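You operate a simulated robot arm through the tools that you are given. There is no shell and no other tool. Be economical: measure what you need, move in short steps, check, and stop when the job is done.

The job below is to be done with a simulated two-armed robot. You get a single attempt, and the scene is never put back.

TASK
Pick up the bottle from the top of the long grey table with one hand, pass it to the other hand and put it on the top of the high grey table. Turn the white box dial to 80. Pull the middle island drawer open. The order is free. Set down upright: bottle.

It is judged by the outcome, as a careful person would: the job done as asked, and still so three seconds after it is handed in. It fails if anything else is knocked over, pushed out of place, dropped, spilled or broken.

THE ROBOT
Two 7-joint arms with two-finger parallel grippers on one trunk, on a base that drives. Base frame: it is fixed to the floor where the robot stands at the start and does not move with it; the origin is under the middle of the robot, x ahead of it, y to its left, z up; the surface under the hand at the start is at about z = 0.8. Lengths are in m, angles in degrees, forces in N, time in s.
The left shoulder is at the start at [0.02, 0.113, 1.172], the right one opposite. With the tool pointing down near the work surface each hand reaches from about 0.22 to 0.6 m from the robot's upright axis, wherever it stands, measured 20 degrees to its own side. Places, roughly: high grey table [0.5, 1.6, 0.8]; middle island drawer [-1.8, 0, 0.4]; white box dial [-6.1, 0.8, 0.9]. Payload 1.57 kg a hand.
Tool frame (each hand has its own): the origin (TCP) lies between the finger pads and is the grasp point; the fingertips stand 0.03 m ahead of it; z points along the fingers, y is the line along which they close. The gripper opens to 0.08 m. The fingers are 0.017 m wide and 0.012 m thick; the gripper's body (0.04 by 0.082 m) begins 0.08 m behind the TCP.
Orientation is that of the tool frame in the base frame, as [roll, pitch, yaw] about the fixed x, y, z axes, in that order (R = Rz(yaw) Ry(pitch) Rx(roll)). With the fingers straight down and closing along the base's y, the tool's x points along the base's -x, its y along +y and its z along -z.

THE INTERFACE
- The arms move only by the tool nudge_tool. It takes "left_steps", "right_steps" or both (then of equal length, played together; a hand with none holds still); each is a list of rows, each a list of 7 numbers: the shift along the tool's x, y, z in m, then the turn, a rotation vector about the tool's x, y, z in degrees, then the finger opening in m, from 0 to 0.08. In form: [[x, y, z, ax, ay, az, gripper], ...]. A call has 1 to 8 rows; each row shifts and turns the commanded pose from where the row before left it, along the tool's axes as they then stand. A row lasts 0.2 s, in which the tool goes at most 0.05 m and 8.6 degrees; a call with a longer step from one row to the next is refused whole, and so is a gripper value outside its range. A pose out of reach is approached as far as the arm can. The call stops where the force on the tool passes 40 N (or 10 N more than at its start, if that is more) or the arm is blocked; 0.2 s more then pass. The fingers move at their own pace (about 0.045 m/s each) and stop on an object; they squeeze with about 32 N. The grip force told is the motor's: it shows also when the fingers shut on nothing. Time passes only in rows, and 0.2 s behind the last, so rows that do not move let the fingers close. It gives the time, the measured TCP pose, the force on the tool (base axes), the opening and the grip force at its end, in the units of the frame above (readings bear some noise), with the torque about the TCP (base axes, N m) and any sound that the robot's microphone picked up, and new pictures: "views" is both (left out), scene, wrist or none (wrist: the cameras of the hands that moved).
- Cameras (640 x 400 px; columns grow to the right, rows downward): "scene" is now at [0.0869, 0.0353, 1.3065]; the picture's right is [0.38, -0.93, 0.00], its down [-0.52, -0.21, -0.83] and it looks along [0.77, 0.31, -0.56] (base axes); focal length 214 px, centre (320, 200). "left" rides on the left gripper at [0.072, 0.007, -0.122] in its tool frame; the picture's right is [-0.09, 1.00, 0.00], its down [-0.84, -0.08, -0.54] and it looks along [-0.54, -0.05, 0.84] (tool axes); focal length 238 px, centre (320, 200). "right" rides on the right gripper at [0.072, -0.007, -0.122] in its tool frame; the picture's right is [0.09, 1.00, 0.00], its down [-0.84, 0.08, -0.54] and it looks along [-0.54, 0.05, 0.84] (tool axes); focal length 238 px, centre (320, 200). There is no depth. A picture from a camera that has moved, and an enlarged one, comes with that camera's place and axes in the base frame and with its lens. The place of the scene camera against the robot may be out by one fixed shift of up to 0.012 m in any direction.
- raise_lower(by): slides the trunk up (or, below 0, down) by that many m; the arms and the scene camera ride with it, the base frame stays. It gives what a move gives, with no picture.
- drive_base(legs): drives the robot by 1 to 6 legs, each [ahead, left, turn to the left] in m, m and degrees, along the robot's own axes; the way and the turn of a leg run together, so that a leg with both is an arc; at most 1.5 m and 180 degrees a leg. The arms and the cameras ride along, it lands a little off, and it stops where it bumps. It gives what a move gives, and a new picture of the scene camera.
- aim_head(pan, tilt): turns the head with the scene camera to pan (to the left, within 80 degrees either way) and tilt (down, from -29 to 69), counted from straight ahead of the robot. It gives what a move gives, and a new picture of the scene camera.
- enlarge(camera, box): a new picture of the part [left, top, right, bottom] of that camera's present view, enlarged. The clock stands still meanwhile.
- sign_off(): hands the job in; it is judged then, once.

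Work in short steps. Places have to be worked out from the pictures, the camera data and where the tool is seen: move nearer, look again, correct. Check each grasp and each placing, and mend what went wrong. You have 165 turns and 260 pictures in all, those below and enlarged ones among them. Open the grippers and draw the arms clear of the work before you hand the job in, unless the task says otherwise; then end with one line.

The tools are called after ">>>" as a command line: name --argument value ..., lists and objects as JSON in quotes. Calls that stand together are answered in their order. nudge_tool: Moves the arms, as the interface text tells. Its arguments: {"type":"object","properties":{"left_steps":{"type":"array"},"right_steps":{"type":"array"},"views":{"type":"string","enum":["both","scene","wrist","none"]}},"required":[]} The other tools are called the same way: raise_lower (by) slides the trunk up or down; drive_base (legs) drives the base; aim_head (pan, tilt) turns the head that bears the scene camera; enlarge (camera, box) takes an enlarged picture of a part of a camera's view; sign_off () hands the job in.

At the start:

```text
time_s: 0.0
left_eef_pos: [0.505, 0.1751, 1.1146]
left_tool_rot: [179.9, -0.1, -179.9]
left_force: [-0.3, 0.5, -0.2]
left_ft_torque: [0.01, 0.02, 0.02]
left_opening: 0.0801
left_grasp_force: 0.0
right_eef_pos: [0.4809, -0.2229, 1.1234]
right_tool_rot: [179.9, -0.1, 180.0]
right_force: [-1.0, -0.2, -0.7]
right_ft_torque: [0.01, -0.03, 0.01]
right_opening: 0.0798
right_grasp_force: 0.1
trunk travel left (down, up): [-0.225, 0.345]
robot x, y, heading: [0.0001, -0.0017, 0.1]
head pan, tilt: [22.2, 34.2]
```

scene: 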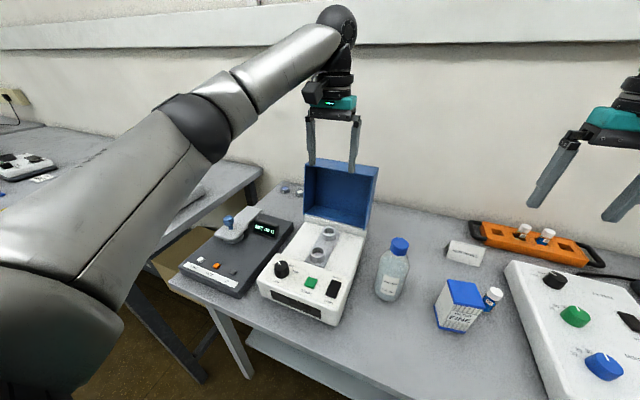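
right: 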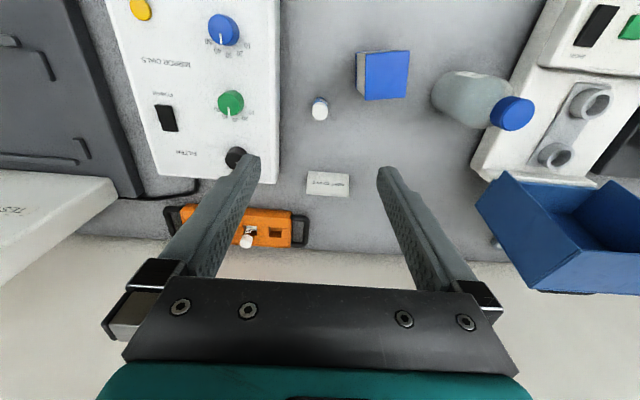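
left: 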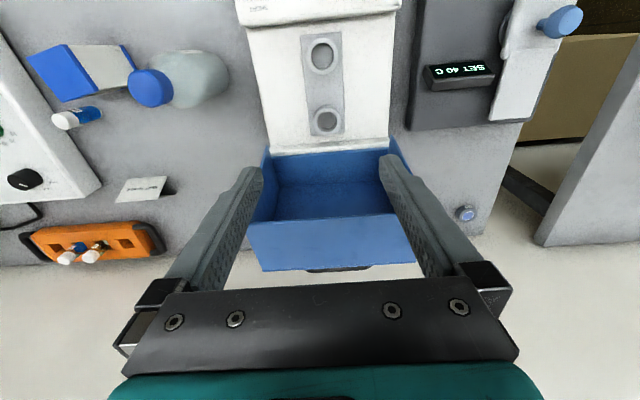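

First a closer look at the bottle from the scene and the right wrist camera to judge its size.

>>> enlarge --camera "scene" --box '[340, 220, 520, 340]'

>>> enlarge --camera "right" --box '[340, 20, 560, 160]'

>>> aim_head --pan 75 --tilt 25

```text
3.33 times, centred on (430, 280) of scene
camera zoom: at [0.0869, 0.0353, 1.3065], right [0.38, -0.93, 0.0], down [-0.52, -0.21, -0.83], along [0.77, 0.31, -0.56], focal length 715 px, centre (-47, -67)
```

zoom: 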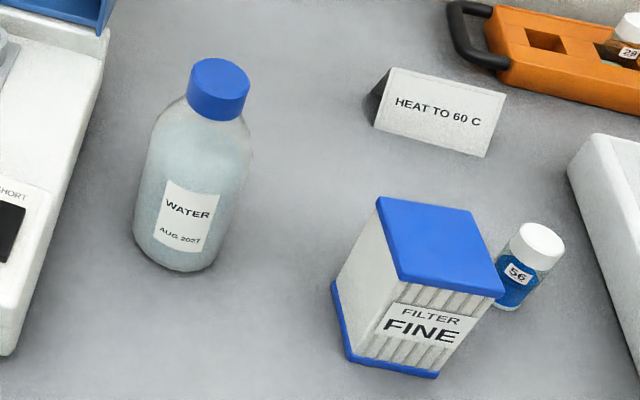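

```text
2.86 times, centred on (450, 90) of right
camera zoom: at [0.4092, -0.228, 1.2458], right [-0.09, 1.0, 0.0], down [0.84, 0.08, 0.54], along [0.54, 0.05, -0.84], focal length 681 px, centre (-51, 514)
```

zoom: 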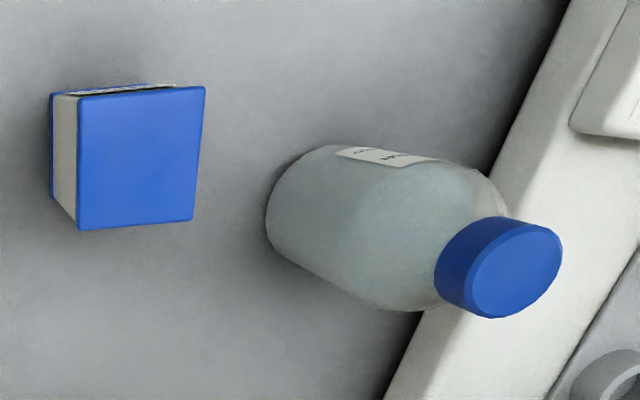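

```text
time_s: 1.2
left_eef_pos: [0.5048, 0.176, 1.1152]
left_tool_rot: [179.9, 0.0, -179.9]
left_force: [-0.5, 0.2, -0.4]
left_ft_torque: [0.02, 0.02, -0.02]
left_opening: 0.0799
left_grasp_force: 0.1
right_eef_pos: [0.4821, -0.2222, 1.1242]
right_tool_rot: [-180.0, 0.0, -180.0]
right_force: [0.5, 0.1, 0.6]
right_ft_torque: [0.0, 0.0, 0.02]
right_opening: 0.0799
right_grasp_force: 0.1
trunk travel left (down, up): [-0.225, 0.345]
robot x, y, heading: [-0.0013, -0.0009, -0.0]
head pan, tilt: [75.0, 25.0]
camera scene: at [0.0289, 0.0909, 1.321], right [0.97, -0.26, 0.0], down [-0.11, -0.41, -0.91], along [0.24, 0.88, -0.42], focal length 214 px, centre (320, 200)
```

scene: 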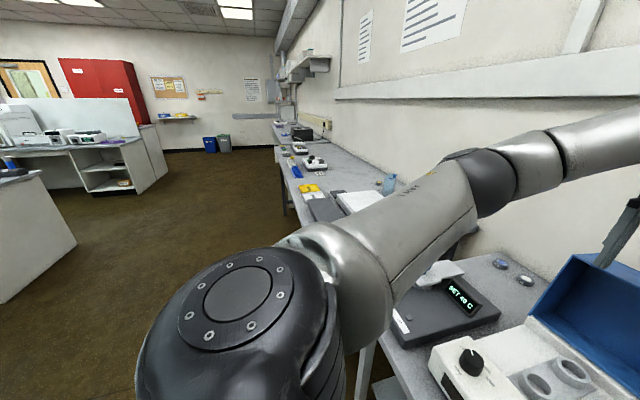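

The bottle's cap top triangulates to about [0.454, 0, 0.972]. The cap is roughly 0.039 wide and the body roughly 0.07. I move the right hand above it, with the left hand stepping aside a little.

>>> nudge_tool --right_steps '[[0.006, 0.044, 0, 0, 0, 0, 0.08], [0.006, 0.044, 0, 0, 0, 0, 0.08], [0.006, 0.044, 0, 0, 0, 0, 0.08], [0.006, 0.044, 0, 0, 0, 0, 0.08], [0.004, 0.046, 0, 0, 0, 0, 0.08], [0, 0, 0.03, 0, 0, 0, 0.08]]' --left_steps '[[0, 0.03, 0, 0, 0, 0, 0.08], [0, 0.03, 0, 0, 0, 0, 0.08], [0, 0.02, 0, 0, 0, 0, 0.08], [0, 0, 0, 0, 0, 0, 0.08], [0, 0, 0, 0, 0, 0, 0.08], [0, 0, 0, 0, 0, 0, 0.08]]' --views "wrist"

>>> aim_head --pan 10 --tilt 34

```text
time_s: 2.6
left_eef_pos: [0.5048, 0.2544, 1.1146]
left_tool_rot: [180.0, 0.0, 180.0]
left_force: [0.9, -0.1, 0.7]
left_ft_torque: [0.0, 0.01, 0.0]
left_opening: 0.0799
left_grasp_force: 0.0
right_eef_pos: [0.4533, -0.0004, 1.0933]
right_tool_rot: [180.0, 0.0, 179.8]
right_force: [0.3, 0.1, -0.1]
right_ft_torque: [0.01, -0.02, -0.01]
right_opening: 0.0799
right_grasp_force: 0.0
trunk travel left (down, up): [-0.225, 0.345]
robot x, y, heading: [-0.0005, -0.0011, 0.0]
head pan, tilt: [75.0, 25.0]
camera right: at [0.3816, -0.0064, 1.2158], right [-0.09, 1.0, 0.0], down [0.84, 0.08, 0.54], along [0.54, 0.05, -0.84], focal length 238 px, centre (320, 200)
camera left: at [0.4322, 0.2604, 1.2364], right [0.09, 1.0, 0.0], down [0.84, -0.08, 0.54], along [0.54, -0.05, -0.84], focal length 238 px, centre (320, 200)
```

right: 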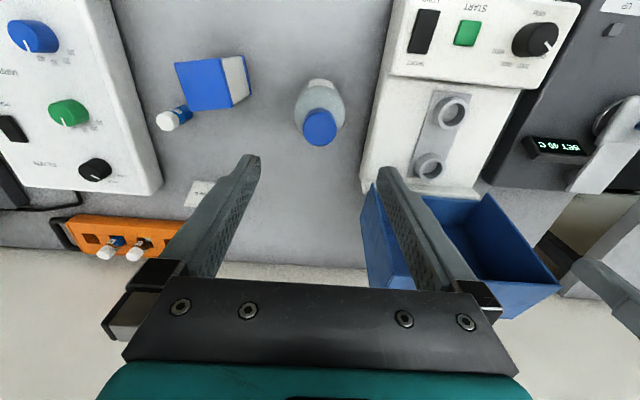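
left: 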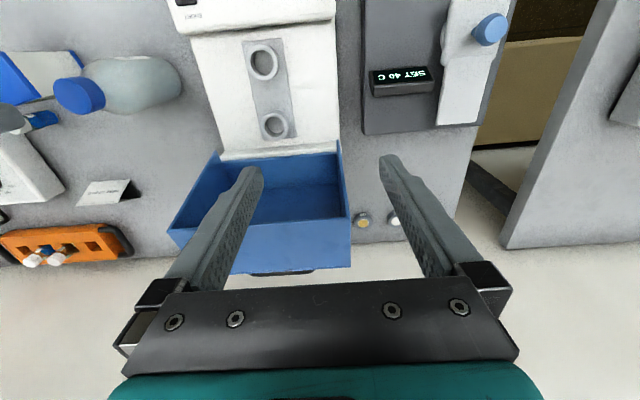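

```text
time_s: 4.0
left_eef_pos: [0.5044, 0.2562, 1.1143]
left_tool_rot: [180.0, 0.0, -179.9]
left_force: [0.0, -0.1, -0.2]
left_ft_torque: [-0.01, -0.01, -0.04]
left_opening: 0.0801
left_grasp_force: 0.0
right_eef_pos: [0.453, -0.0016, 1.0941]
right_tool_rot: [180.0, 0.0, 179.9]
right_force: [-0.2, -0.5, 0.1]
right_ft_torque: [0.0, 0.0, 0.0]
right_opening: 0.0799
right_grasp_force: 0.0
trunk travel left (down, up): [-0.225, 0.345]
robot x, y, heading: [0.0008, -0.0012, 0.1]
head pan, tilt: [10.0, 34.0]
camera scene: at [0.0922, 0.0174, 1.3068], right [0.17, -0.98, 0.0], down [-0.55, -0.1, -0.83], along [0.82, 0.14, -0.56], focal length 214 px, centre (320, 200)
```

scene: 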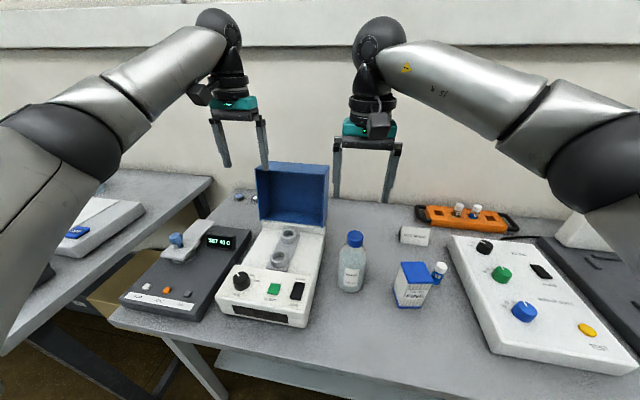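

The cap is right under the right hand from both cameras. I go down to z≈0.978 and close on the cap.

>>> nudge_tool --right_steps '[[0, 0.001, 0.03, 0, 0, 0, 0.07], [0, 0, 0.03, 0, 0, 0, 0.07], [0, 0, 0.03, 0, 0, 0, 0.07], [0, 0, 0.026, 0, 0, 0, 0.07], [0, 0, 0, 0, 0, 0, 0.07]]' --views "both"

```text
time_s: 5.2
left_eef_pos: [0.5056, 0.2553, 1.1139]
left_tool_rot: [179.9, -0.1, -179.9]
left_force: [0.2, 0.0, 1.1]
left_ft_torque: [0.0, 0.01, 0.01]
left_opening: 0.0798
left_grasp_force: 0.0
right_eef_pos: [0.453, -0.0005, 0.9784]
right_tool_rot: [-179.9, 0.1, -179.9]
right_force: [0.0, -0.4, 0.3]
right_ft_torque: [-0.01, 0.02, -0.02]
right_opening: 0.0701
right_grasp_force: 0.1
trunk travel left (down, up): [-0.225, 0.345]
robot x, y, heading: [-0.003, -0.0013, 0.1]
head pan, tilt: [10.0, 34.0]
camera scene: at [0.0922, 0.0173, 1.3068], right [0.17, -0.98, 0.0], down [-0.55, -0.1, -0.83], along [0.82, 0.14, -0.56], focal length 214 px, centre (320, 200)
camera right: at [0.3812, -0.0061, 1.1012], right [-0.09, 1.0, 0.0], down [0.84, 0.08, 0.54], along [0.54, 0.05, -0.84], focal length 238 px, centre (320, 200)
```

scene: 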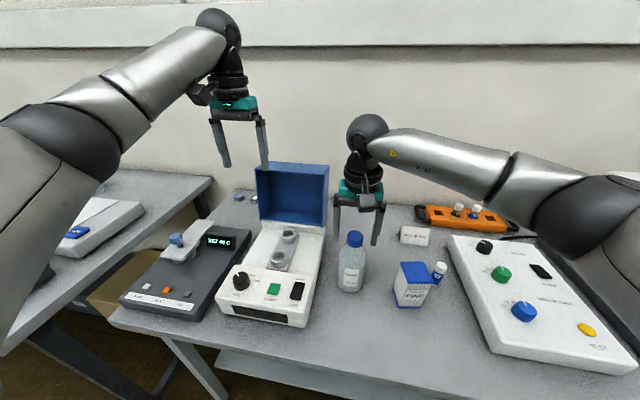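
right: 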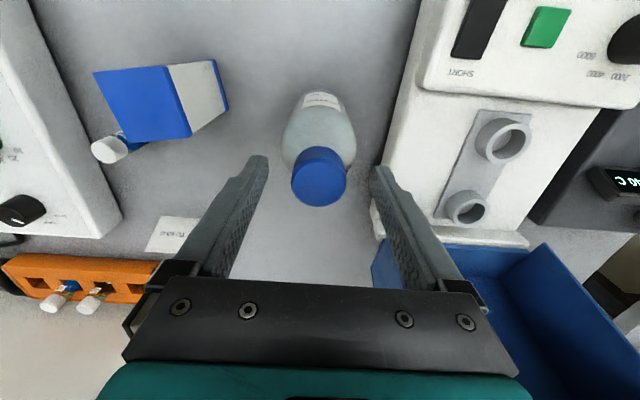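

Check the cap relative to the fingertips in detail.

>>> enlarge --camera "right" --box '[230, 80, 420, 220]'

>>> enlarge --camera "scene" --box '[310, 160, 410, 310]'

```text
2.86 times, centred on (325, 150) of right
camera zoom: at [0.3812, -0.0061, 1.1012], right [-0.09, 1.0, 0.0], down [0.84, 0.08, 0.54], along [0.54, 0.05, -0.84], focal length 681 px, centre (306, 343)
```

zoom: 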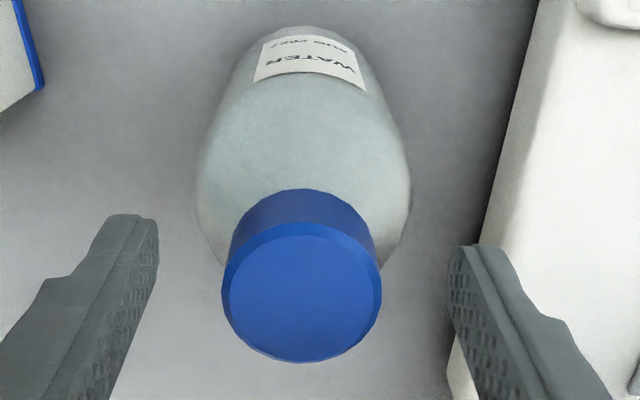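

```text
2.67 times, centred on (360, 235) of scene
camera zoom: at [0.0922, 0.0173, 1.3068], right [0.17, -0.98, 0.0], down [-0.55, -0.1, -0.83], along [0.82, 0.14, -0.56], focal length 572 px, centre (213, 107)
```

zoom: 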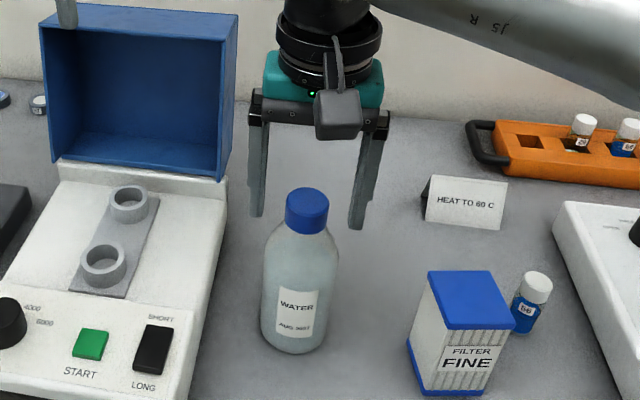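

The two right-hand views put the cap top at about x 0.450, z 0.975, so the fingertips are at cap level. I close on the cap and then look.

>>> nudge_tool --right_steps '[[0.003, 0, 0.001, 0, 0, 0, 0.05], [0, 0, 0, 0, 0, 0, 0.02], [0, 0, 0, 0, 0, 0, 0.0], [0, 0, 0, 0, 0, 0, 0.0], [0, 0, 0, 0, 0, 0, 0.0]]' --views "wrist"

```text
time_s: 6.4
left_eef_pos: [0.5058, 0.2553, 1.115]
left_tool_rot: [-180.0, 0.0, -179.9]
left_force: [0.1, 0.0, -0.4]
left_ft_torque: [-0.02, -0.05, 0.01]
left_opening: 0.08
left_grasp_force: 0.1
right_eef_pos: [0.4505, 0.0005, 0.9763]
right_tool_rot: [180.0, 0.0, 179.9]
right_force: [2.4, -1.5, 2.4]
right_ft_torque: [-0.04, -0.18, -0.05]
right_opening: 0.0487
right_grasp_force: 31.7
trunk travel left (down, up): [-0.225, 0.345]
robot x, y, heading: [-0.0009, -0.0012, -0.0]
head pan, tilt: [10.0, 34.0]
camera right: at [0.3782, -0.0061, 1.0997], right [-0.09, 1.0, 0.0], down [0.84, 0.08, 0.54], along [0.54, 0.05, -0.84], focal length 238 px, centre (320, 200)
```

right: 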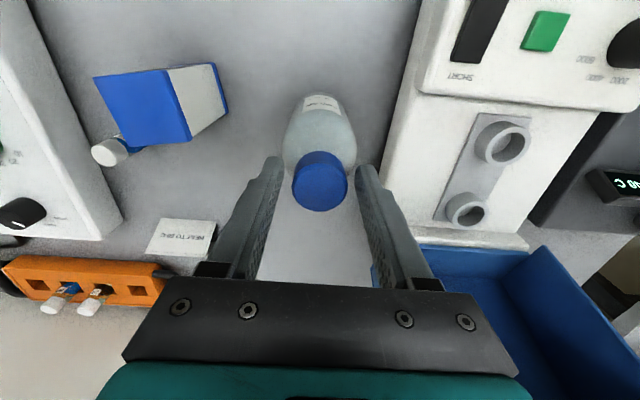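

The fingers stopped at 0.049, so the tips are on the bottle's shoulder below the cap. I reopen, rise 0.012 and close again.

>>> nudge_tool --right_steps '[[0, 0, 0, 0, 0, 0, 0.07], [0, 0, 0, 0, 0, 0, 0.07], [0, 0, -0.011, 0, 0, 0, 0.07], [0, 0, 0, 0, 0, 0, 0.03], [0, 0, 0, 0, 0, 0, 0.0], [0, 0, 0, 0, 0, 0, 0.0], [0, 0, 0, 0, 0, 0, 0.0]]' --views "both"

```text
time_s: 8.0
left_eef_pos: [0.5047, 0.2552, 1.1146]
left_tool_rot: [180.0, -0.1, -179.9]
left_force: [-0.7, -0.1, -0.8]
left_ft_torque: [0.01, -0.01, -0.01]
left_opening: 0.08
left_grasp_force: 0.1
right_eef_pos: [0.4494, -0.0004, 0.9873]
right_tool_rot: [-179.9, 0.0, -180.0]
right_force: [-0.3, -0.6, 1.7]
right_ft_torque: [-0.04, 0.0, 0.0]
right_opening: 0.0421
right_grasp_force: 31.9
trunk travel left (down, up): [-0.225, 0.345]
robot x, y, heading: [-0.0016, -0.0013, 0.3]
head pan, tilt: [10.0, 34.0]
camera scene: at [0.0922, 0.0172, 1.3068], right [0.17, -0.98, 0.0], down [-0.55, -0.1, -0.83], along [0.82, 0.14, -0.56], focal length 214 px, centre (320, 200)
camera right: at [0.3781, -0.006, 1.1104], right [-0.09, 1.0, 0.0], down [0.84, 0.08, 0.54], along [0.54, 0.05, -0.84], focal length 238 px, centre (320, 200)
```

scene: 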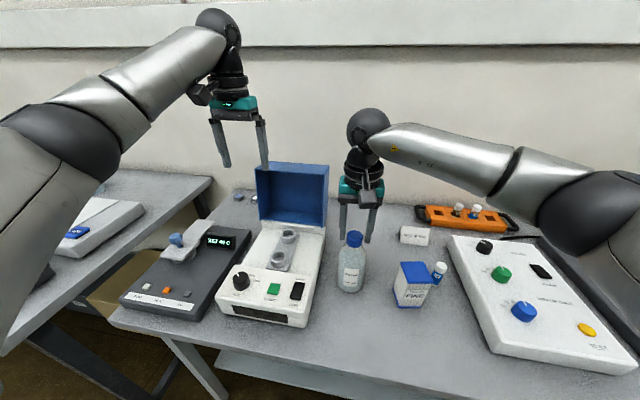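
right: 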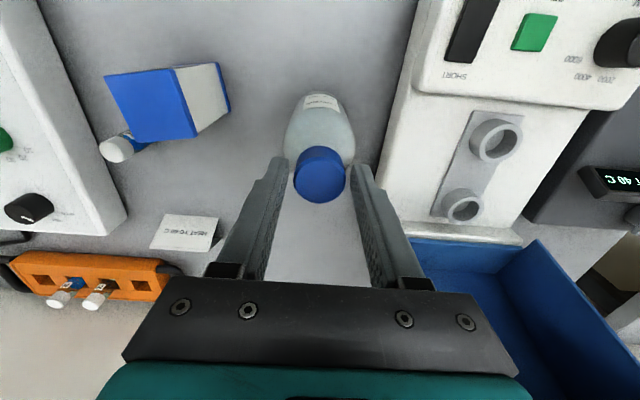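

Check what the fingers are holding, cap or shoulder.

>>> enlarge --camera "right" --box '[250, 90, 400, 220]'

>>> enlarge --camera "scene" --box '[320, 190, 390, 300]'

```text
3.08 times, centred on (325, 155) of right
camera zoom: at [0.3781, -0.006, 1.1104], right [-0.09, 1.0, 0.0], down [0.84, 0.08, 0.54], along [0.54, 0.05, -0.84], focal length 733 px, centre (305, 338)
```

zoom: 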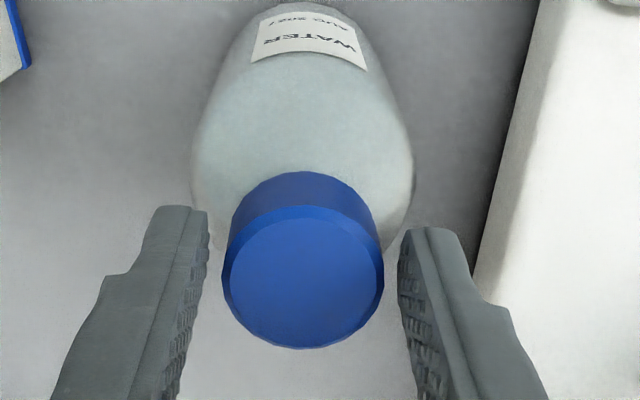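

```text
3.64 times, centred on (355, 245) of scene
camera zoom: at [0.0922, 0.0172, 1.3068], right [0.17, -0.98, 0.0], down [-0.55, -0.1, -0.83], along [0.82, 0.14, -0.56], focal length 780 px, centre (193, 36)
```

zoom: 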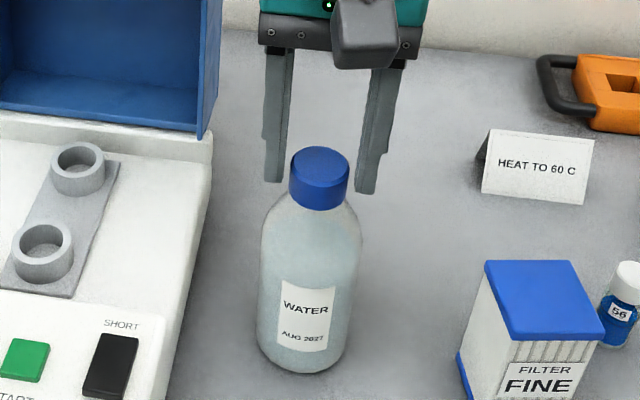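

The collision outline seems to taper under the cap, but the grip is firm at 32 N. I test it with a small lift of 0.02.

>>> nudge_tool --right_steps '[[0, 0, -0.005, 0, 0, 0, 0.0], [0, 0, -0.005, 0, 0, 0, 0.0], [0, 0, -0.01, 0, 0, 0, 0.0], [0, 0, 0, 0, 0, 0, 0.0]]' --views "scene"

>>> enlarge --camera "scene" --box '[320, 190, 390, 300]'

```text
time_s: 9.0
left_eef_pos: [0.5059, 0.2557, 1.1134]
left_tool_rot: [180.0, -0.1, -180.0]
left_force: [0.4, 0.2, 0.6]
left_ft_torque: [-0.02, 0.01, 0.0]
left_opening: 0.0801
left_grasp_force: 0.0
right_eef_pos: [0.45, 0.0003, 1.0062]
right_tool_rot: [-180.0, -0.1, -180.0]
right_force: [-0.4, -0.3, -3.2]
right_ft_torque: [0.04, -0.02, -0.03]
right_opening: 0.0422
right_grasp_force: 32.2
trunk travel left (down, up): [-0.225, 0.345]
robot x, y, heading: [-0.0023, 0.0012, -0.2]
head pan, tilt: [10.0, 34.0]
camera scene: at [0.0925, 0.0173, 1.3068], right [0.17, -0.98, 0.0], down [-0.55, -0.1, -0.83], along [0.82, 0.14, -0.56], focal length 214 px, centre (320, 200)
```

scene: 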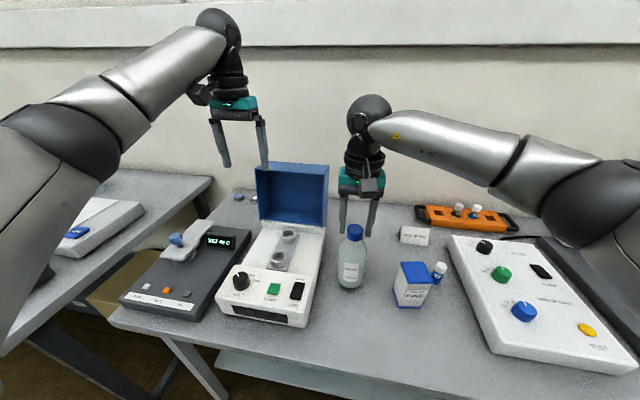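

```text
3.64 times, centred on (355, 245) of scene
camera zoom: at [0.0925, 0.0173, 1.3068], right [0.17, -0.98, 0.0], down [-0.55, -0.1, -0.83], along [0.82, 0.14, -0.56], focal length 780 px, centre (193, 36)
```

zoom: 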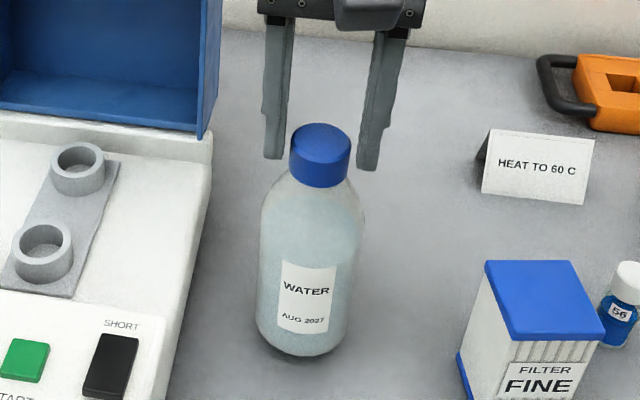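

The bottle hangs firmly (about 3 N) and is upright. I raise the right hand by 0.2 and start rolling the left hand, so it can point sideways at the bottle with its camera on top.

>>> nudge_tool --right_steps '[[0, -0.008, -0.025, 0, 0, 0, 0.0], [0, -0.008, -0.025, 0, 0, 0, 0.0], [0, -0.008, -0.025, 0, 0, 0, 0.0], [0, -0.008, -0.025, 0, 0, 0, 0.0], [0, -0.008, -0.025, 0, 0, 0, 0.0], [0, -0.008, -0.025, 0, 0, 0, 0.0], [0, -0.006, -0.025, 0, 0, 0, 0.0], [0, -0.006, -0.025, 0, 0, 0, 0.0]]' --left_steps '[[0, 0, 0, 0, 0, -8.5, 0.08], [0, 0, 0, 0, 0, -8.5, 0.08], [0, 0, 0, 0, 0, -8.5, 0.08], [0, 0, 0, 0, 0, -8.5, 0.08], [0, 0, 0, 0, 0, -8.5, 0.08], [0, 0, 0, 0, 0, -8.5, 0.08], [0, 0, 0, 0, 0, -8.5, 0.08], [0, 0, 0, 0, 0, -8.5, 0.08]]' --views "scene"

```text
time_s: 10.8
left_eef_pos: [0.5042, 0.2554, 1.1156]
left_tool_rot: [-179.9, -0.1, -111.9]
left_force: [0.6, 0.4, 0.6]
left_ft_torque: [0.01, 0.0, -0.02]
left_opening: 0.08
left_grasp_force: 0.0
right_eef_pos: [0.4484, -0.0598, 1.2069]
right_tool_rot: [-180.0, 0.0, -179.9]
right_force: [-0.3, -0.2, -3.5]
right_ft_torque: [-0.02, 0.06, -0.02]
right_opening: 0.0422
right_grasp_force: 31.8
trunk travel left (down, up): [-0.225, 0.345]
robot x, y, heading: [0.0022, 0.0009, 0.0]
head pan, tilt: [10.0, 34.0]
camera scene: at [0.0922, 0.0173, 1.3068], right [0.17, -0.98, 0.0], down [-0.55, -0.1, -0.83], along [0.82, 0.14, -0.56], focal length 214 px, centre (320, 200)
```

scene: 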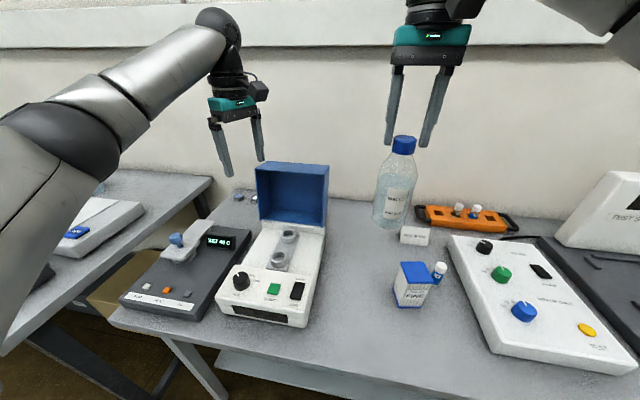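

Continue: finish the left roll and start pitching the fingers toward -y.

>>> nudge_tool --left_steps '[[0, 0, 0, 0, 0, -7.4, 0.08], [0, 0, 0, 0, 0, -7.4, 0.08], [0, 0, 0, 0, 0, -7.4, 0.08], [0, 0, 0, 0, 8.5, 0, 0.08], [0, 0, 0, 0, 8.5, 0, 0.08], [0, 0, 0, 0, 8.5, 0, 0.08], [0, 0, 0, 0, 8.5, 0, 0.08], [0, 0, 0, 0, 8.5, 0, 0.08]]' --views "scene"

>>> nudge_tool --left_steps '[[0, 0, 0, 0, 8.5, 0, 0.08], [0, 0, 0, 0, 8.5, 0, 0.08], [0, 0, 0, 0, 8.5, 0, 0.08], [0, 0, 0, 0, 2, 0, 0.08]]' --views "both"

```text
time_s: 12.6
left_eef_pos: [0.5056, 0.2551, 1.1159]
left_tool_rot: [180.0, -42.8, -89.7]
left_force: [-0.2, 0.3, -0.5]
left_ft_torque: [-0.02, 0.01, 0.0]
left_opening: 0.08
left_grasp_force: 0.0
right_eef_pos: [0.4492, -0.0587, 1.207]
right_tool_rot: [180.0, 0.0, -180.0]
right_force: [0.5, -0.9, -3.9]
right_ft_torque: [-0.02, 0.0, -0.02]
right_opening: 0.0422
right_grasp_force: 32.1
trunk travel left (down, up): [-0.225, 0.345]
robot x, y, heading: [0.0028, -0.0006, -0.0]
head pan, tilt: [10.0, 34.0]
camera scene: at [0.0925, 0.0175, 1.3068], right [0.17, -0.98, 0.0], down [-0.55, -0.1, -0.83], along [0.82, 0.14, -0.56], focal length 214 px, centre (320, 200)
```

scene: 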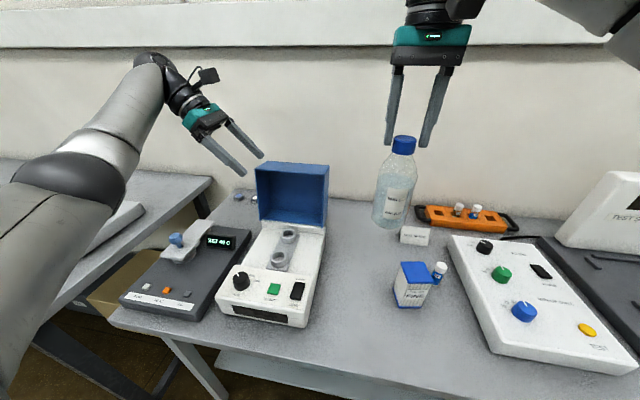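

```text
time_s: 13.6
left_eef_pos: [0.505, 0.2544, 1.1157]
left_tool_rot: [179.9, -70.1, -89.6]
left_force: [0.4, -0.2, 0.1]
left_ft_torque: [-0.02, -0.01, 0.05]
left_opening: 0.0803
left_grasp_force: 0.0
right_eef_pos: [0.4493, -0.0601, 1.2092]
right_tool_rot: [-180.0, 0.0, -180.0]
right_force: [0.4, -0.1, -3.3]
right_ft_torque: [0.02, 0.01, 0.01]
right_opening: 0.0417
right_grasp_force: 32.1
trunk travel left (down, up): [-0.225, 0.345]
robot x, y, heading: [-0.0006, -0.0009, -0.1]
head pan, tilt: [10.0, 34.0]
camera scene: at [0.0924, 0.0173, 1.3068], right [0.17, -0.98, 0.0], down [-0.55, -0.1, -0.83], along [0.82, 0.14, -0.56], focal length 214 px, centre (320, 200)
camera left: at [0.4974, 0.3441, 1.2243], right [-1.0, 0.03, -0.09], down [0.07, 0.79, -0.6], along [0.05, -0.61, -0.79], focal length 238 px, centre (320, 200)
```

scene: 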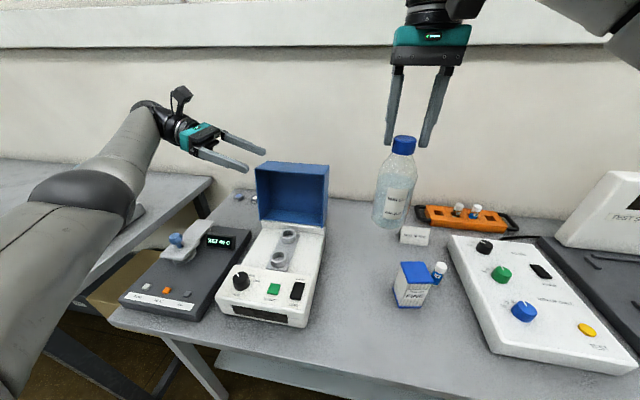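
left: 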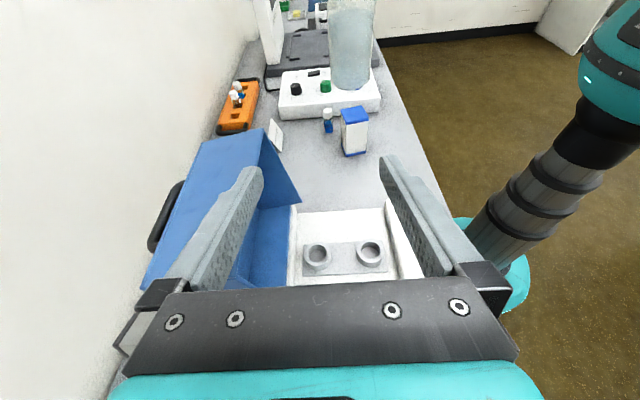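

The left hand now points along -y, 20° down. I bring it to about [0.449, 0.06, 1.091], just short of the bottle's body.

>>> nudge_tool --left_steps '[[0.0086, 0.0112, 0.0384, 0, 0, 0, 0.08], [0.0086, 0.0112, 0.0384, 0, 0, 0, 0.08], [0.0086, 0.0112, 0.0384, 0, 0, 0, 0.08], [0.0086, 0.0112, 0.0384, 0, 0, 0, 0.08], [0.0086, 0.0112, 0.0384, 0, 0, 0, 0.08], [0, 0, 0, 0, 0, 0, 0.08]]' --views "both"

```text
time_s: 15.0
left_eef_pos: [0.4504, 0.0598, 1.0912]
left_tool_rot: [179.7, -70.1, -89.4]
left_force: [-0.6, -0.1, 0.4]
left_ft_torque: [0.03, 0.04, 0.02]
left_opening: 0.0801
left_grasp_force: 0.1
right_eef_pos: [0.4488, -0.0596, 1.2072]
right_tool_rot: [-180.0, 0.0, -180.0]
right_force: [-1.1, -0.1, -3.6]
right_ft_torque: [0.05, -0.01, -0.03]
right_opening: 0.042
right_grasp_force: 32.1
trunk travel left (down, up): [-0.225, 0.345]
robot x, y, heading: [0.0031, -0.0014, -0.2]
head pan, tilt: [10.0, 34.0]
camera scene: at [0.0925, 0.0174, 1.3068], right [0.17, -0.98, 0.0], down [-0.55, -0.1, -0.83], along [0.82, 0.14, -0.56], focal length 214 px, centre (320, 200)
camera left: at [0.4423, 0.1485, 1.1995], right [-1.0, 0.03, -0.09], down [0.07, 0.8, -0.6], along [0.05, -0.6, -0.79], focal length 238 px, centre (320, 200)
```

scene: 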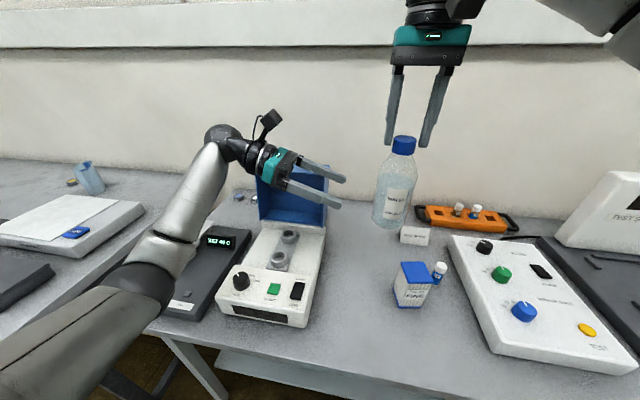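
left: 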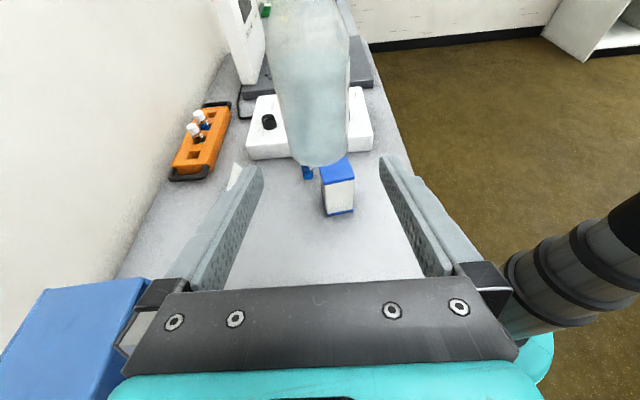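

The bottle's axis is near the hand's centre line, maybe 3 mm toward +x, so I correct that and advance halfway, watching the force.

>>> nudge_tool --left_steps '[[0.0068, -0.002, 0.0188, 0, 0, 0, 0.08], [0.0068, 0, 0.0188, 0, 0, 0, 0.08], [0.0034, 0, 0.0094, 0, 0, 0, 0.08]]' --views "both"

```text
time_s: 15.8
left_eef_pos: [0.4521, 0.0093, 1.0901]
left_tool_rot: [179.9, -70.1, -89.7]
left_force: [-0.2, -0.5, -0.1]
left_ft_torque: [0.01, 0.01, -0.01]
left_opening: 0.0799
left_grasp_force: 0.0
right_eef_pos: [0.4495, -0.0605, 1.2068]
right_tool_rot: [180.0, 0.1, -179.9]
right_force: [0.0, 0.2, -3.0]
right_ft_torque: [0.02, 0.02, 0.05]
right_opening: 0.0415
right_grasp_force: 31.7
trunk travel left (down, up): [-0.225, 0.345]
robot x, y, heading: [0.0004, 0.0, 0.1]
head pan, tilt: [10.0, 34.0]
camera scene: at [0.0925, 0.0172, 1.3068], right [0.17, -0.98, 0.0], down [-0.55, -0.1, -0.83], along [0.82, 0.14, -0.56], focal length 214 px, centre (320, 200)
camera left: at [0.4449, 0.0982, 1.1993], right [-1.0, 0.03, -0.09], down [0.07, 0.8, -0.6], along [0.05, -0.6, -0.79], focal length 238 px, centre (320, 200)
```

scene: 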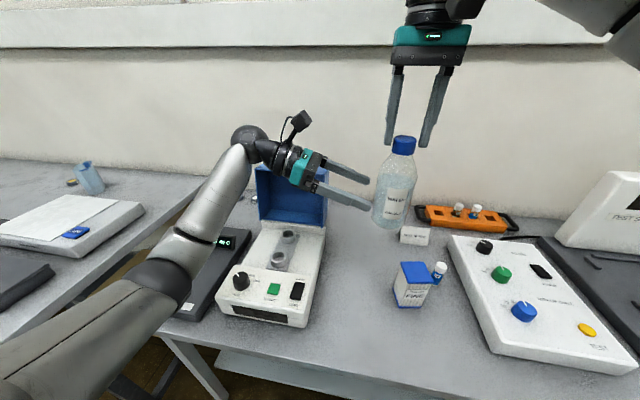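
left: 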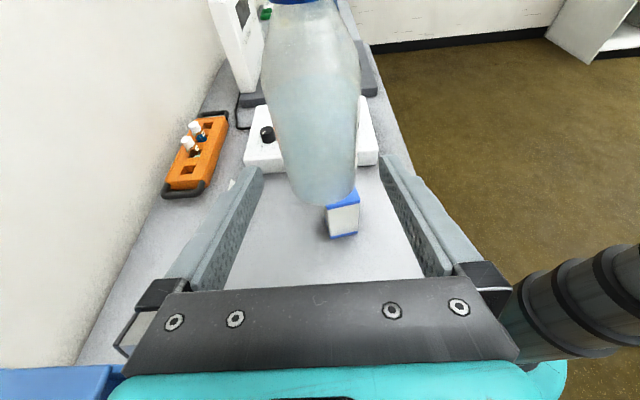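

At grip height the bottle is centred within about a millimetre. I advance the remaining 0.068.

>>> nudge_tool --left_steps '[[0.0058, 0, 0.016, 0, 0, 0, 0.08], [0.0058, 0, 0.016, 0, 0, 0, 0.08], [0.0058, 0, 0.016, 0, 0, 0, 0.08], [0.0058, 0, 0.016, 0, 0, 0, 0.08], [0, 0, 0, 0, 0, 0, 0.08]]' --views "both"

```text
time_s: 17.0
left_eef_pos: [0.4515, -0.0583, 1.0892]
left_tool_rot: [179.8, -70.1, -89.6]
left_force: [0.5, 0.2, 0.7]
left_ft_torque: [0.01, 0.03, 0.03]
left_opening: 0.0802
left_grasp_force: 0.1
right_eef_pos: [0.4487, -0.0602, 1.2075]
right_tool_rot: [-180.0, 0.0, -180.0]
right_force: [0.1, -0.2, -3.0]
right_ft_torque: [0.02, 0.04, 0.01]
right_opening: 0.0416
right_grasp_force: 31.7
trunk travel left (down, up): [-0.225, 0.345]
robot x, y, heading: [0.0006, -0.0009, 0.1]
head pan, tilt: [10.0, 34.0]
camera scene: at [0.0925, 0.0173, 1.3068], right [0.17, -0.98, 0.0], down [-0.55, -0.1, -0.83], along [0.82, 0.14, -0.56], focal length 214 px, centre (320, 200)
camera left: at [0.4437, 0.0313, 1.1994], right [-1.0, 0.03, -0.09], down [0.07, 0.8, -0.6], along [0.05, -0.6, -0.79], focal length 238 px, centre (320, 200)
```

scene: 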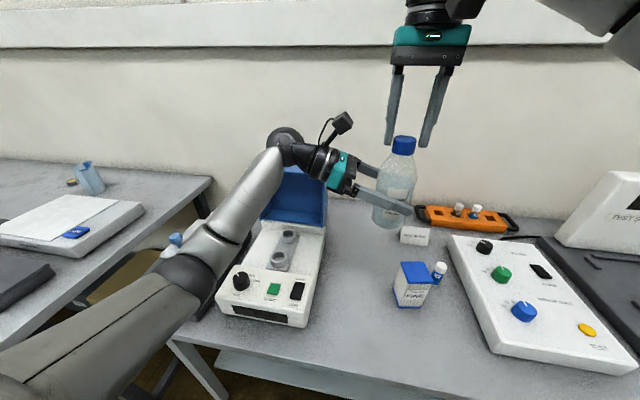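
left: 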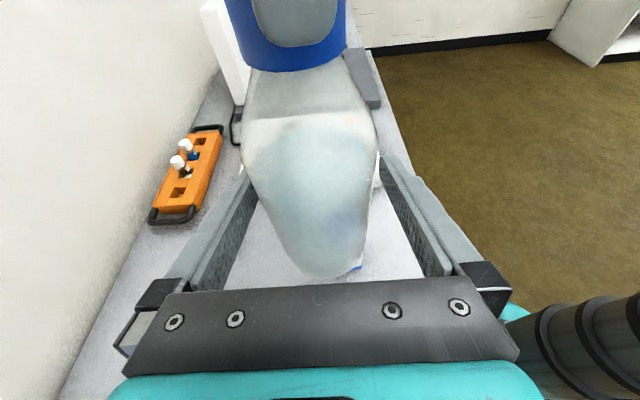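

The bottle sits between the left pads without contact. I close the left gripper.

>>> nudge_tool --left_steps '[[0, 0, 0, 0, 0, 0, 0.07], [0, 0, 0, 0, 0, 0, 0.05], [0, 0, 0, 0, 0, 0, 0.03], [0, 0, 0, 0, 0, 0, 0.0], [0, 0, 0, 0, 0, 0, 0.0]]' --views "wrist"

```text
time_s: 18.2
left_eef_pos: [0.4525, -0.0571, 1.089]
left_tool_rot: [179.5, -69.9, -89.1]
left_force: [13.4, -2.7, 0.3]
left_ft_torque: [0.21, 0.91, 0.05]
left_opening: 0.0641
left_grasp_force: 32.0
right_eef_pos: [0.4493, -0.0589, 1.2083]
right_tool_rot: [179.9, -0.2, -179.8]
right_force: [-12.9, 3.1, 0.1]
right_ft_torque: [0.07, 0.64, -0.03]
right_opening: 0.0413
right_grasp_force: 31.6
trunk travel left (down, up): [-0.225, 0.345]
robot x, y, heading: [-0.0011, -0.0032, 0.0]
head pan, tilt: [10.0, 34.0]
camera left: at [0.4444, 0.0317, 1.1989], right [-1.0, 0.02, -0.08], down [0.07, 0.8, -0.6], along [0.05, -0.6, -0.8], focal length 238 px, centre (320, 200)
```

left: 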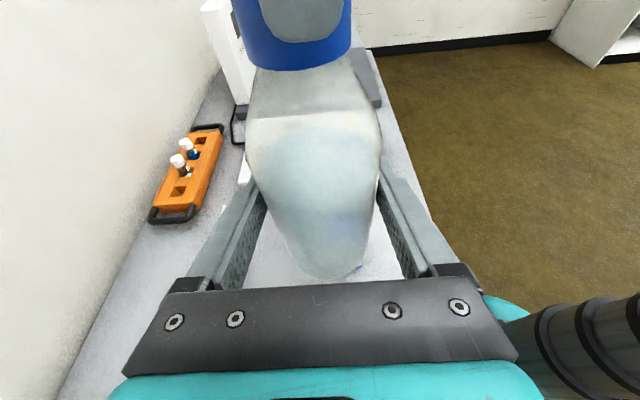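

Both hands hold it (left opening 0.064, 32 N), with a small side load. I ease the left hand 2 mm to +x, then open the right hand and lift it off.

>>> nudge_tool --left_steps '[[0, -0.002, 0, 0, 0, 0, 0.0], [0, 0, 0, 0, 0, 0, 0.0], [0, 0, 0, 0, 0, 0, 0.0], [0, 0, 0, 0, 0, 0, 0.0], [0, 0, 0, 0, 0, 0, 0.0], [0, 0, 0, 0, 0, 0, 0.0], [0, 0, 0, 0, 0, 0, 0.0]]' --right_steps '[[0, 0, 0, 0, 0, 0, 0.0], [0, 0, 0, 0, 0, 0, 0.05], [0, 0, 0, 0, 0, 0, 0.075], [0, 0, 0, 0, 0, 0, 0.075], [0, 0, -0.03, 0, 0, 0, 0.075], [0, 0, -0.03, 0, 0, 0, 0.075], [0, -0.03, -0.03, 0, 0, 0, 0.075]]' --views "both"

```text
time_s: 19.8
left_eef_pos: [0.453, -0.0579, 1.0905]
left_tool_rot: [179.9, -70.1, -89.8]
left_force: [0.0, 0.0, 0.2]
left_ft_torque: [-0.02, 0.02, 0.02]
left_opening: 0.0639
left_grasp_force: 31.9
right_eef_pos: [0.4489, -0.0881, 1.3007]
right_tool_rot: [179.9, 0.3, -179.9]
right_force: [-0.7, -0.3, -0.5]
right_ft_torque: [-0.02, 0.0, 0.01]
right_opening: 0.0751
right_grasp_force: 0.1
trunk travel left (down, up): [-0.225, 0.345]
robot x, y, heading: [-0.0021, 0.0011, -0.2]
head pan, tilt: [10.0, 34.0]
camera scene: at [0.0919, 0.0173, 1.3069], right [0.17, -0.98, 0.0], down [-0.55, -0.1, -0.83], along [0.82, 0.14, -0.56], focal length 214 px, centre (320, 200)
camera right: at [0.377, -0.0939, 1.4221], right [-0.09, 1.0, 0.0], down [0.83, 0.08, 0.55], along [0.54, 0.05, -0.84], focal length 238 px, centre (320, 200)
camera left: at [0.4453, 0.0316, 1.1998], right [-1.0, 0.03, -0.09], down [0.07, 0.8, -0.6], along [0.05, -0.6, -0.79], focal length 238 px, centre (320, 200)
```

scene: 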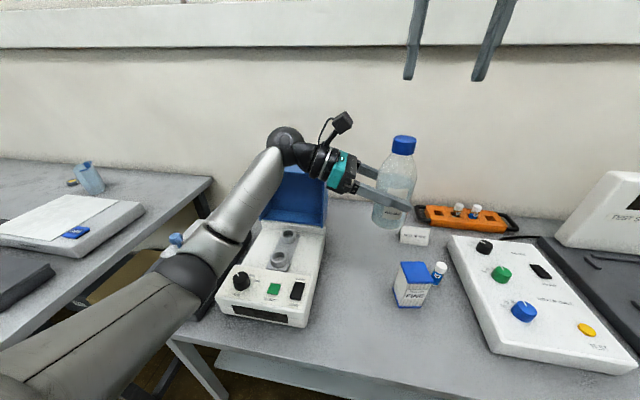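
right: 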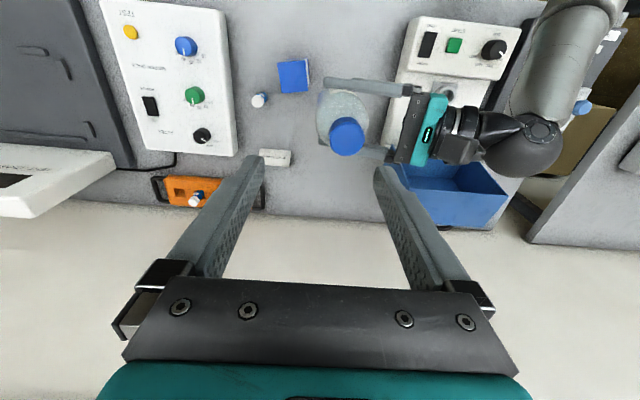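
left: 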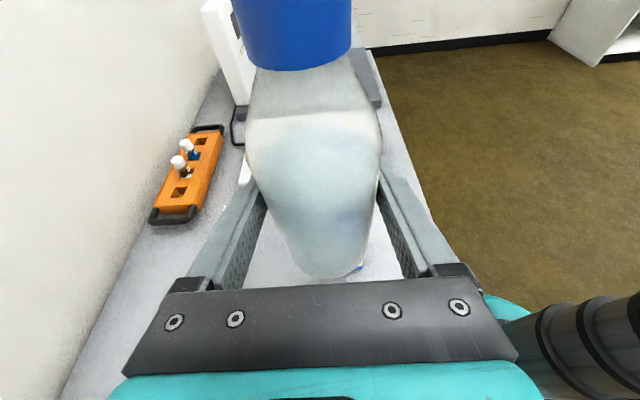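

Handover done: the bottle stands upright in the left hand. I raise and retract it before driving, and move the right hand back to its own side.

>>> nudge_tool --left_steps '[[0.0235, 0, -0.0085, 0, 0, 0, 0.0], [0.0235, 0, -0.0085, 0, 0, 0, 0.0], [0.0235, 0, -0.0085, 0, 0, 0, 0.0], [0.0235, 0, -0.0085, 0, 0, 0, 0.0], [-0.0085, 0.02, -0.0235, 0, 0, 0, 0.0], [-0.0085, 0.02, -0.0235, 0, 0, 0, 0.0], [-0.0085, 0.02, -0.0235, 0, 0, 0, 0.0], [-0.0085, 0, -0.0235, 0, 0, 0, 0.0]]' --right_steps '[[0, -0.02, 0, 0, 0, 0, 0.06], [0.01, -0.02, 0, 0, 0, 0, 0.06], [0.02, -0.02, 0, 0, 0, 0, 0.06], [0.02, -0.02, 0, 0, 0, 0, 0.06], [0.02, -0.02, 0, 0, 0, 0, 0.06], [0.02, -0.02, 0, 0, 0, 0, 0.06], [0, 0, 0, 0, 0, 0, 0.06], [0, 0, 0, 0, 0, 0, 0.06]]' --views "none"

>>> aim_head --pan 70 --tilt 35

```text
time_s: 21.6
left_eef_pos: [0.3941, 0.0422, 1.1907]
left_tool_rot: [179.8, -70.0, -89.6]
left_force: [-0.3, 0.7, -3.5]
left_ft_torque: [-0.01, 0.0, -0.01]
left_opening: 0.0641
left_grasp_force: 31.9
right_eef_pos: [0.3616, -0.2095, 1.2994]
right_tool_rot: [179.9, 0.0, -180.0]
right_force: [-0.5, -0.2, 0.0]
right_ft_torque: [-0.01, -0.01, 0.01]
right_opening: 0.06
right_grasp_force: 0.1
trunk travel left (down, up): [-0.225, 0.345]
robot x, y, heading: [0.0002, 0.0003, -0.2]
head pan, tilt: [10.0, 34.0]
```

```text
time_s: 22.9
left_eef_pos: [0.3938, 0.0424, 1.1903]
left_tool_rot: [179.9, -70.0, -89.6]
left_force: [-0.2, -0.3, -3.6]
left_ft_torque: [0.04, -0.03, -0.03]
left_opening: 0.0644
left_grasp_force: 32.0
right_eef_pos: [0.3616, -0.2093, 1.298]
right_tool_rot: [180.0, 0.0, 180.0]
right_force: [0.1, 0.6, -0.1]
right_ft_torque: [0.03, -0.02, -0.01]
right_opening: 0.0599
right_grasp_force: 0.0
trunk travel left (down, up): [-0.225, 0.345]
robot x, y, heading: [-0.0011, 0.001, 0.4]
head pan, tilt: [70.0, 35.0]
camera scene: at [0.0354, 0.0846, 1.3053], right [0.94, -0.34, 0.0], down [-0.2, -0.54, -0.82], along [0.28, 0.77, -0.57], focal length 214 px, centre (320, 200)
```

scene: 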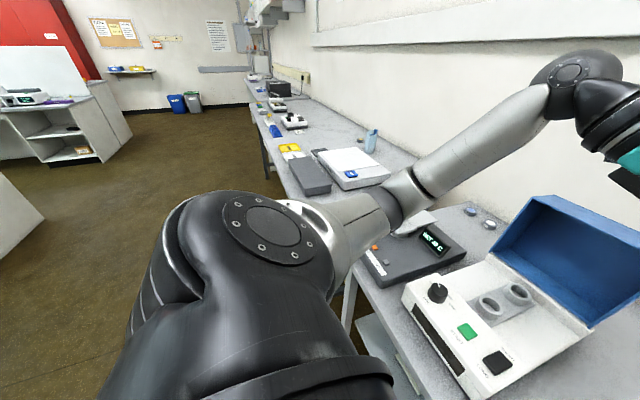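

The left hand carries 3.5 N, the bottle's weight. The high table's front edge is around x≈0.16 and starts at y≈0.6, so I back up a little and drive left.

>>> drive_base --legs '[[-0.25, 0, 0], [0, 1.2, 0]]'

>>> aim_head --pan 10 --tilt 34

```text
time_s: 30.4
left_eef_pos: [0.1391, 1.2545, 1.1905]
left_tool_rot: [179.8, -70.0, -89.2]
left_force: [0.1, -0.2, -3.6]
left_ft_torque: [-0.02, 0.02, -0.02]
left_opening: 0.0642
left_grasp_force: 31.7
right_eef_pos: [0.1083, 1.0045, 1.2975]
right_tool_rot: [-179.9, 0.0, -179.7]
right_force: [0.2, -0.3, -0.3]
right_ft_torque: [0.0, 0.02, 0.01]
right_opening: 0.0599
right_grasp_force: 0.0
trunk travel left (down, up): [-0.225, 0.345]
robot x, y, heading: [-0.2581, 1.2107, 0.6]
head pan, tilt: [70.0, 35.0]
camera scene: at [-0.2195, 1.2967, 1.3053], right [0.94, -0.34, 0.0], down [-0.19, -0.54, -0.82], along [0.28, 0.77, -0.57], focal length 214 px, centre (320, 200)
```

scene: 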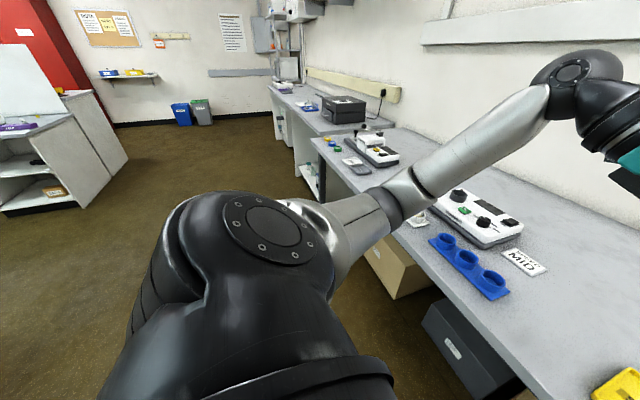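

```text
time_s: 31.7
left_eef_pos: [0.139, 1.2543, 1.1903]
left_tool_rot: [179.8, -70.0, -89.3]
left_force: [0.5, -0.3, -4.1]
left_ft_torque: [0.05, 0.01, -0.01]
left_opening: 0.0638
left_grasp_force: 32.3
right_eef_pos: [0.1082, 1.0047, 1.298]
right_tool_rot: [180.0, 0.0, -179.7]
right_force: [-0.2, 0.6, 0.3]
right_ft_torque: [-0.01, 0.04, -0.01]
right_opening: 0.0596
right_grasp_force: 0.1
trunk travel left (down, up): [-0.225, 0.345]
robot x, y, heading: [-0.2576, 1.2074, 0.2]
head pan, tilt: [10.0, 34.0]
camera scene: at [-0.162, 1.2296, 1.3068], right [0.18, -0.98, 0.0], down [-0.55, -0.1, -0.83], along [0.82, 0.15, -0.56], focal length 214 px, centre (320, 200)
```

scene: 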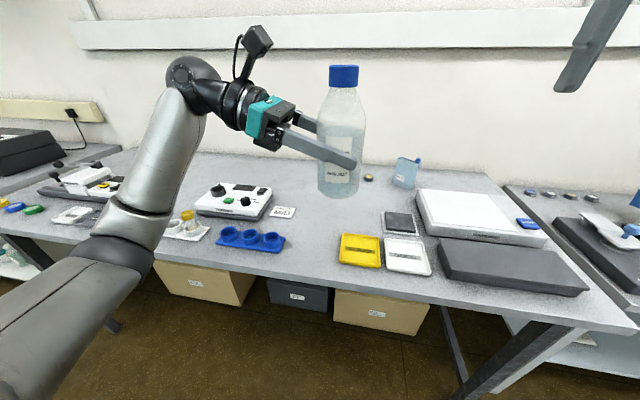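

The high table is in front, with a free patch around pixel (330, 215) behind the yellow box and the blue rack. I look through both wrist cameras to triangulate the surface height.

>>> enlarge --camera "right" --box '[0, 0, 640, 400]'

>>> enlarge --camera "scene" --box '[180, 140, 460, 315]'

```text
1.00 times, centred on (320, 200) of right (not enlarged: the box is as wide or as high as the picture)
camera zoom: at [0.0367, 0.998, 1.4208], right [-0.1, 1.0, 0.0], down [0.84, 0.08, 0.54], along [0.54, 0.05, -0.84], focal length 238 px, centre (320, 200)
```

zoom: 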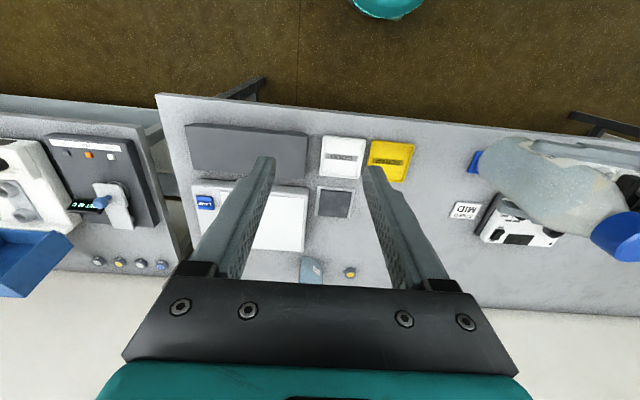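

```text
2.29 times, centred on (320, 228) of scene
camera zoom: at [-0.162, 1.2296, 1.3068], right [0.18, -0.98, 0.0], down [-0.55, -0.1, -0.83], along [0.82, 0.15, -0.56], focal length 490 px, centre (320, 137)
```

zoom: 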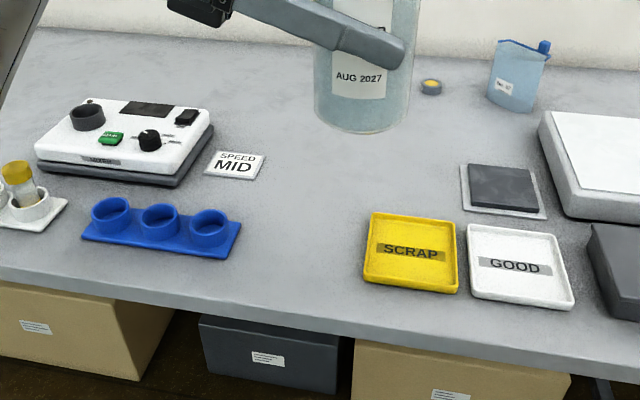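

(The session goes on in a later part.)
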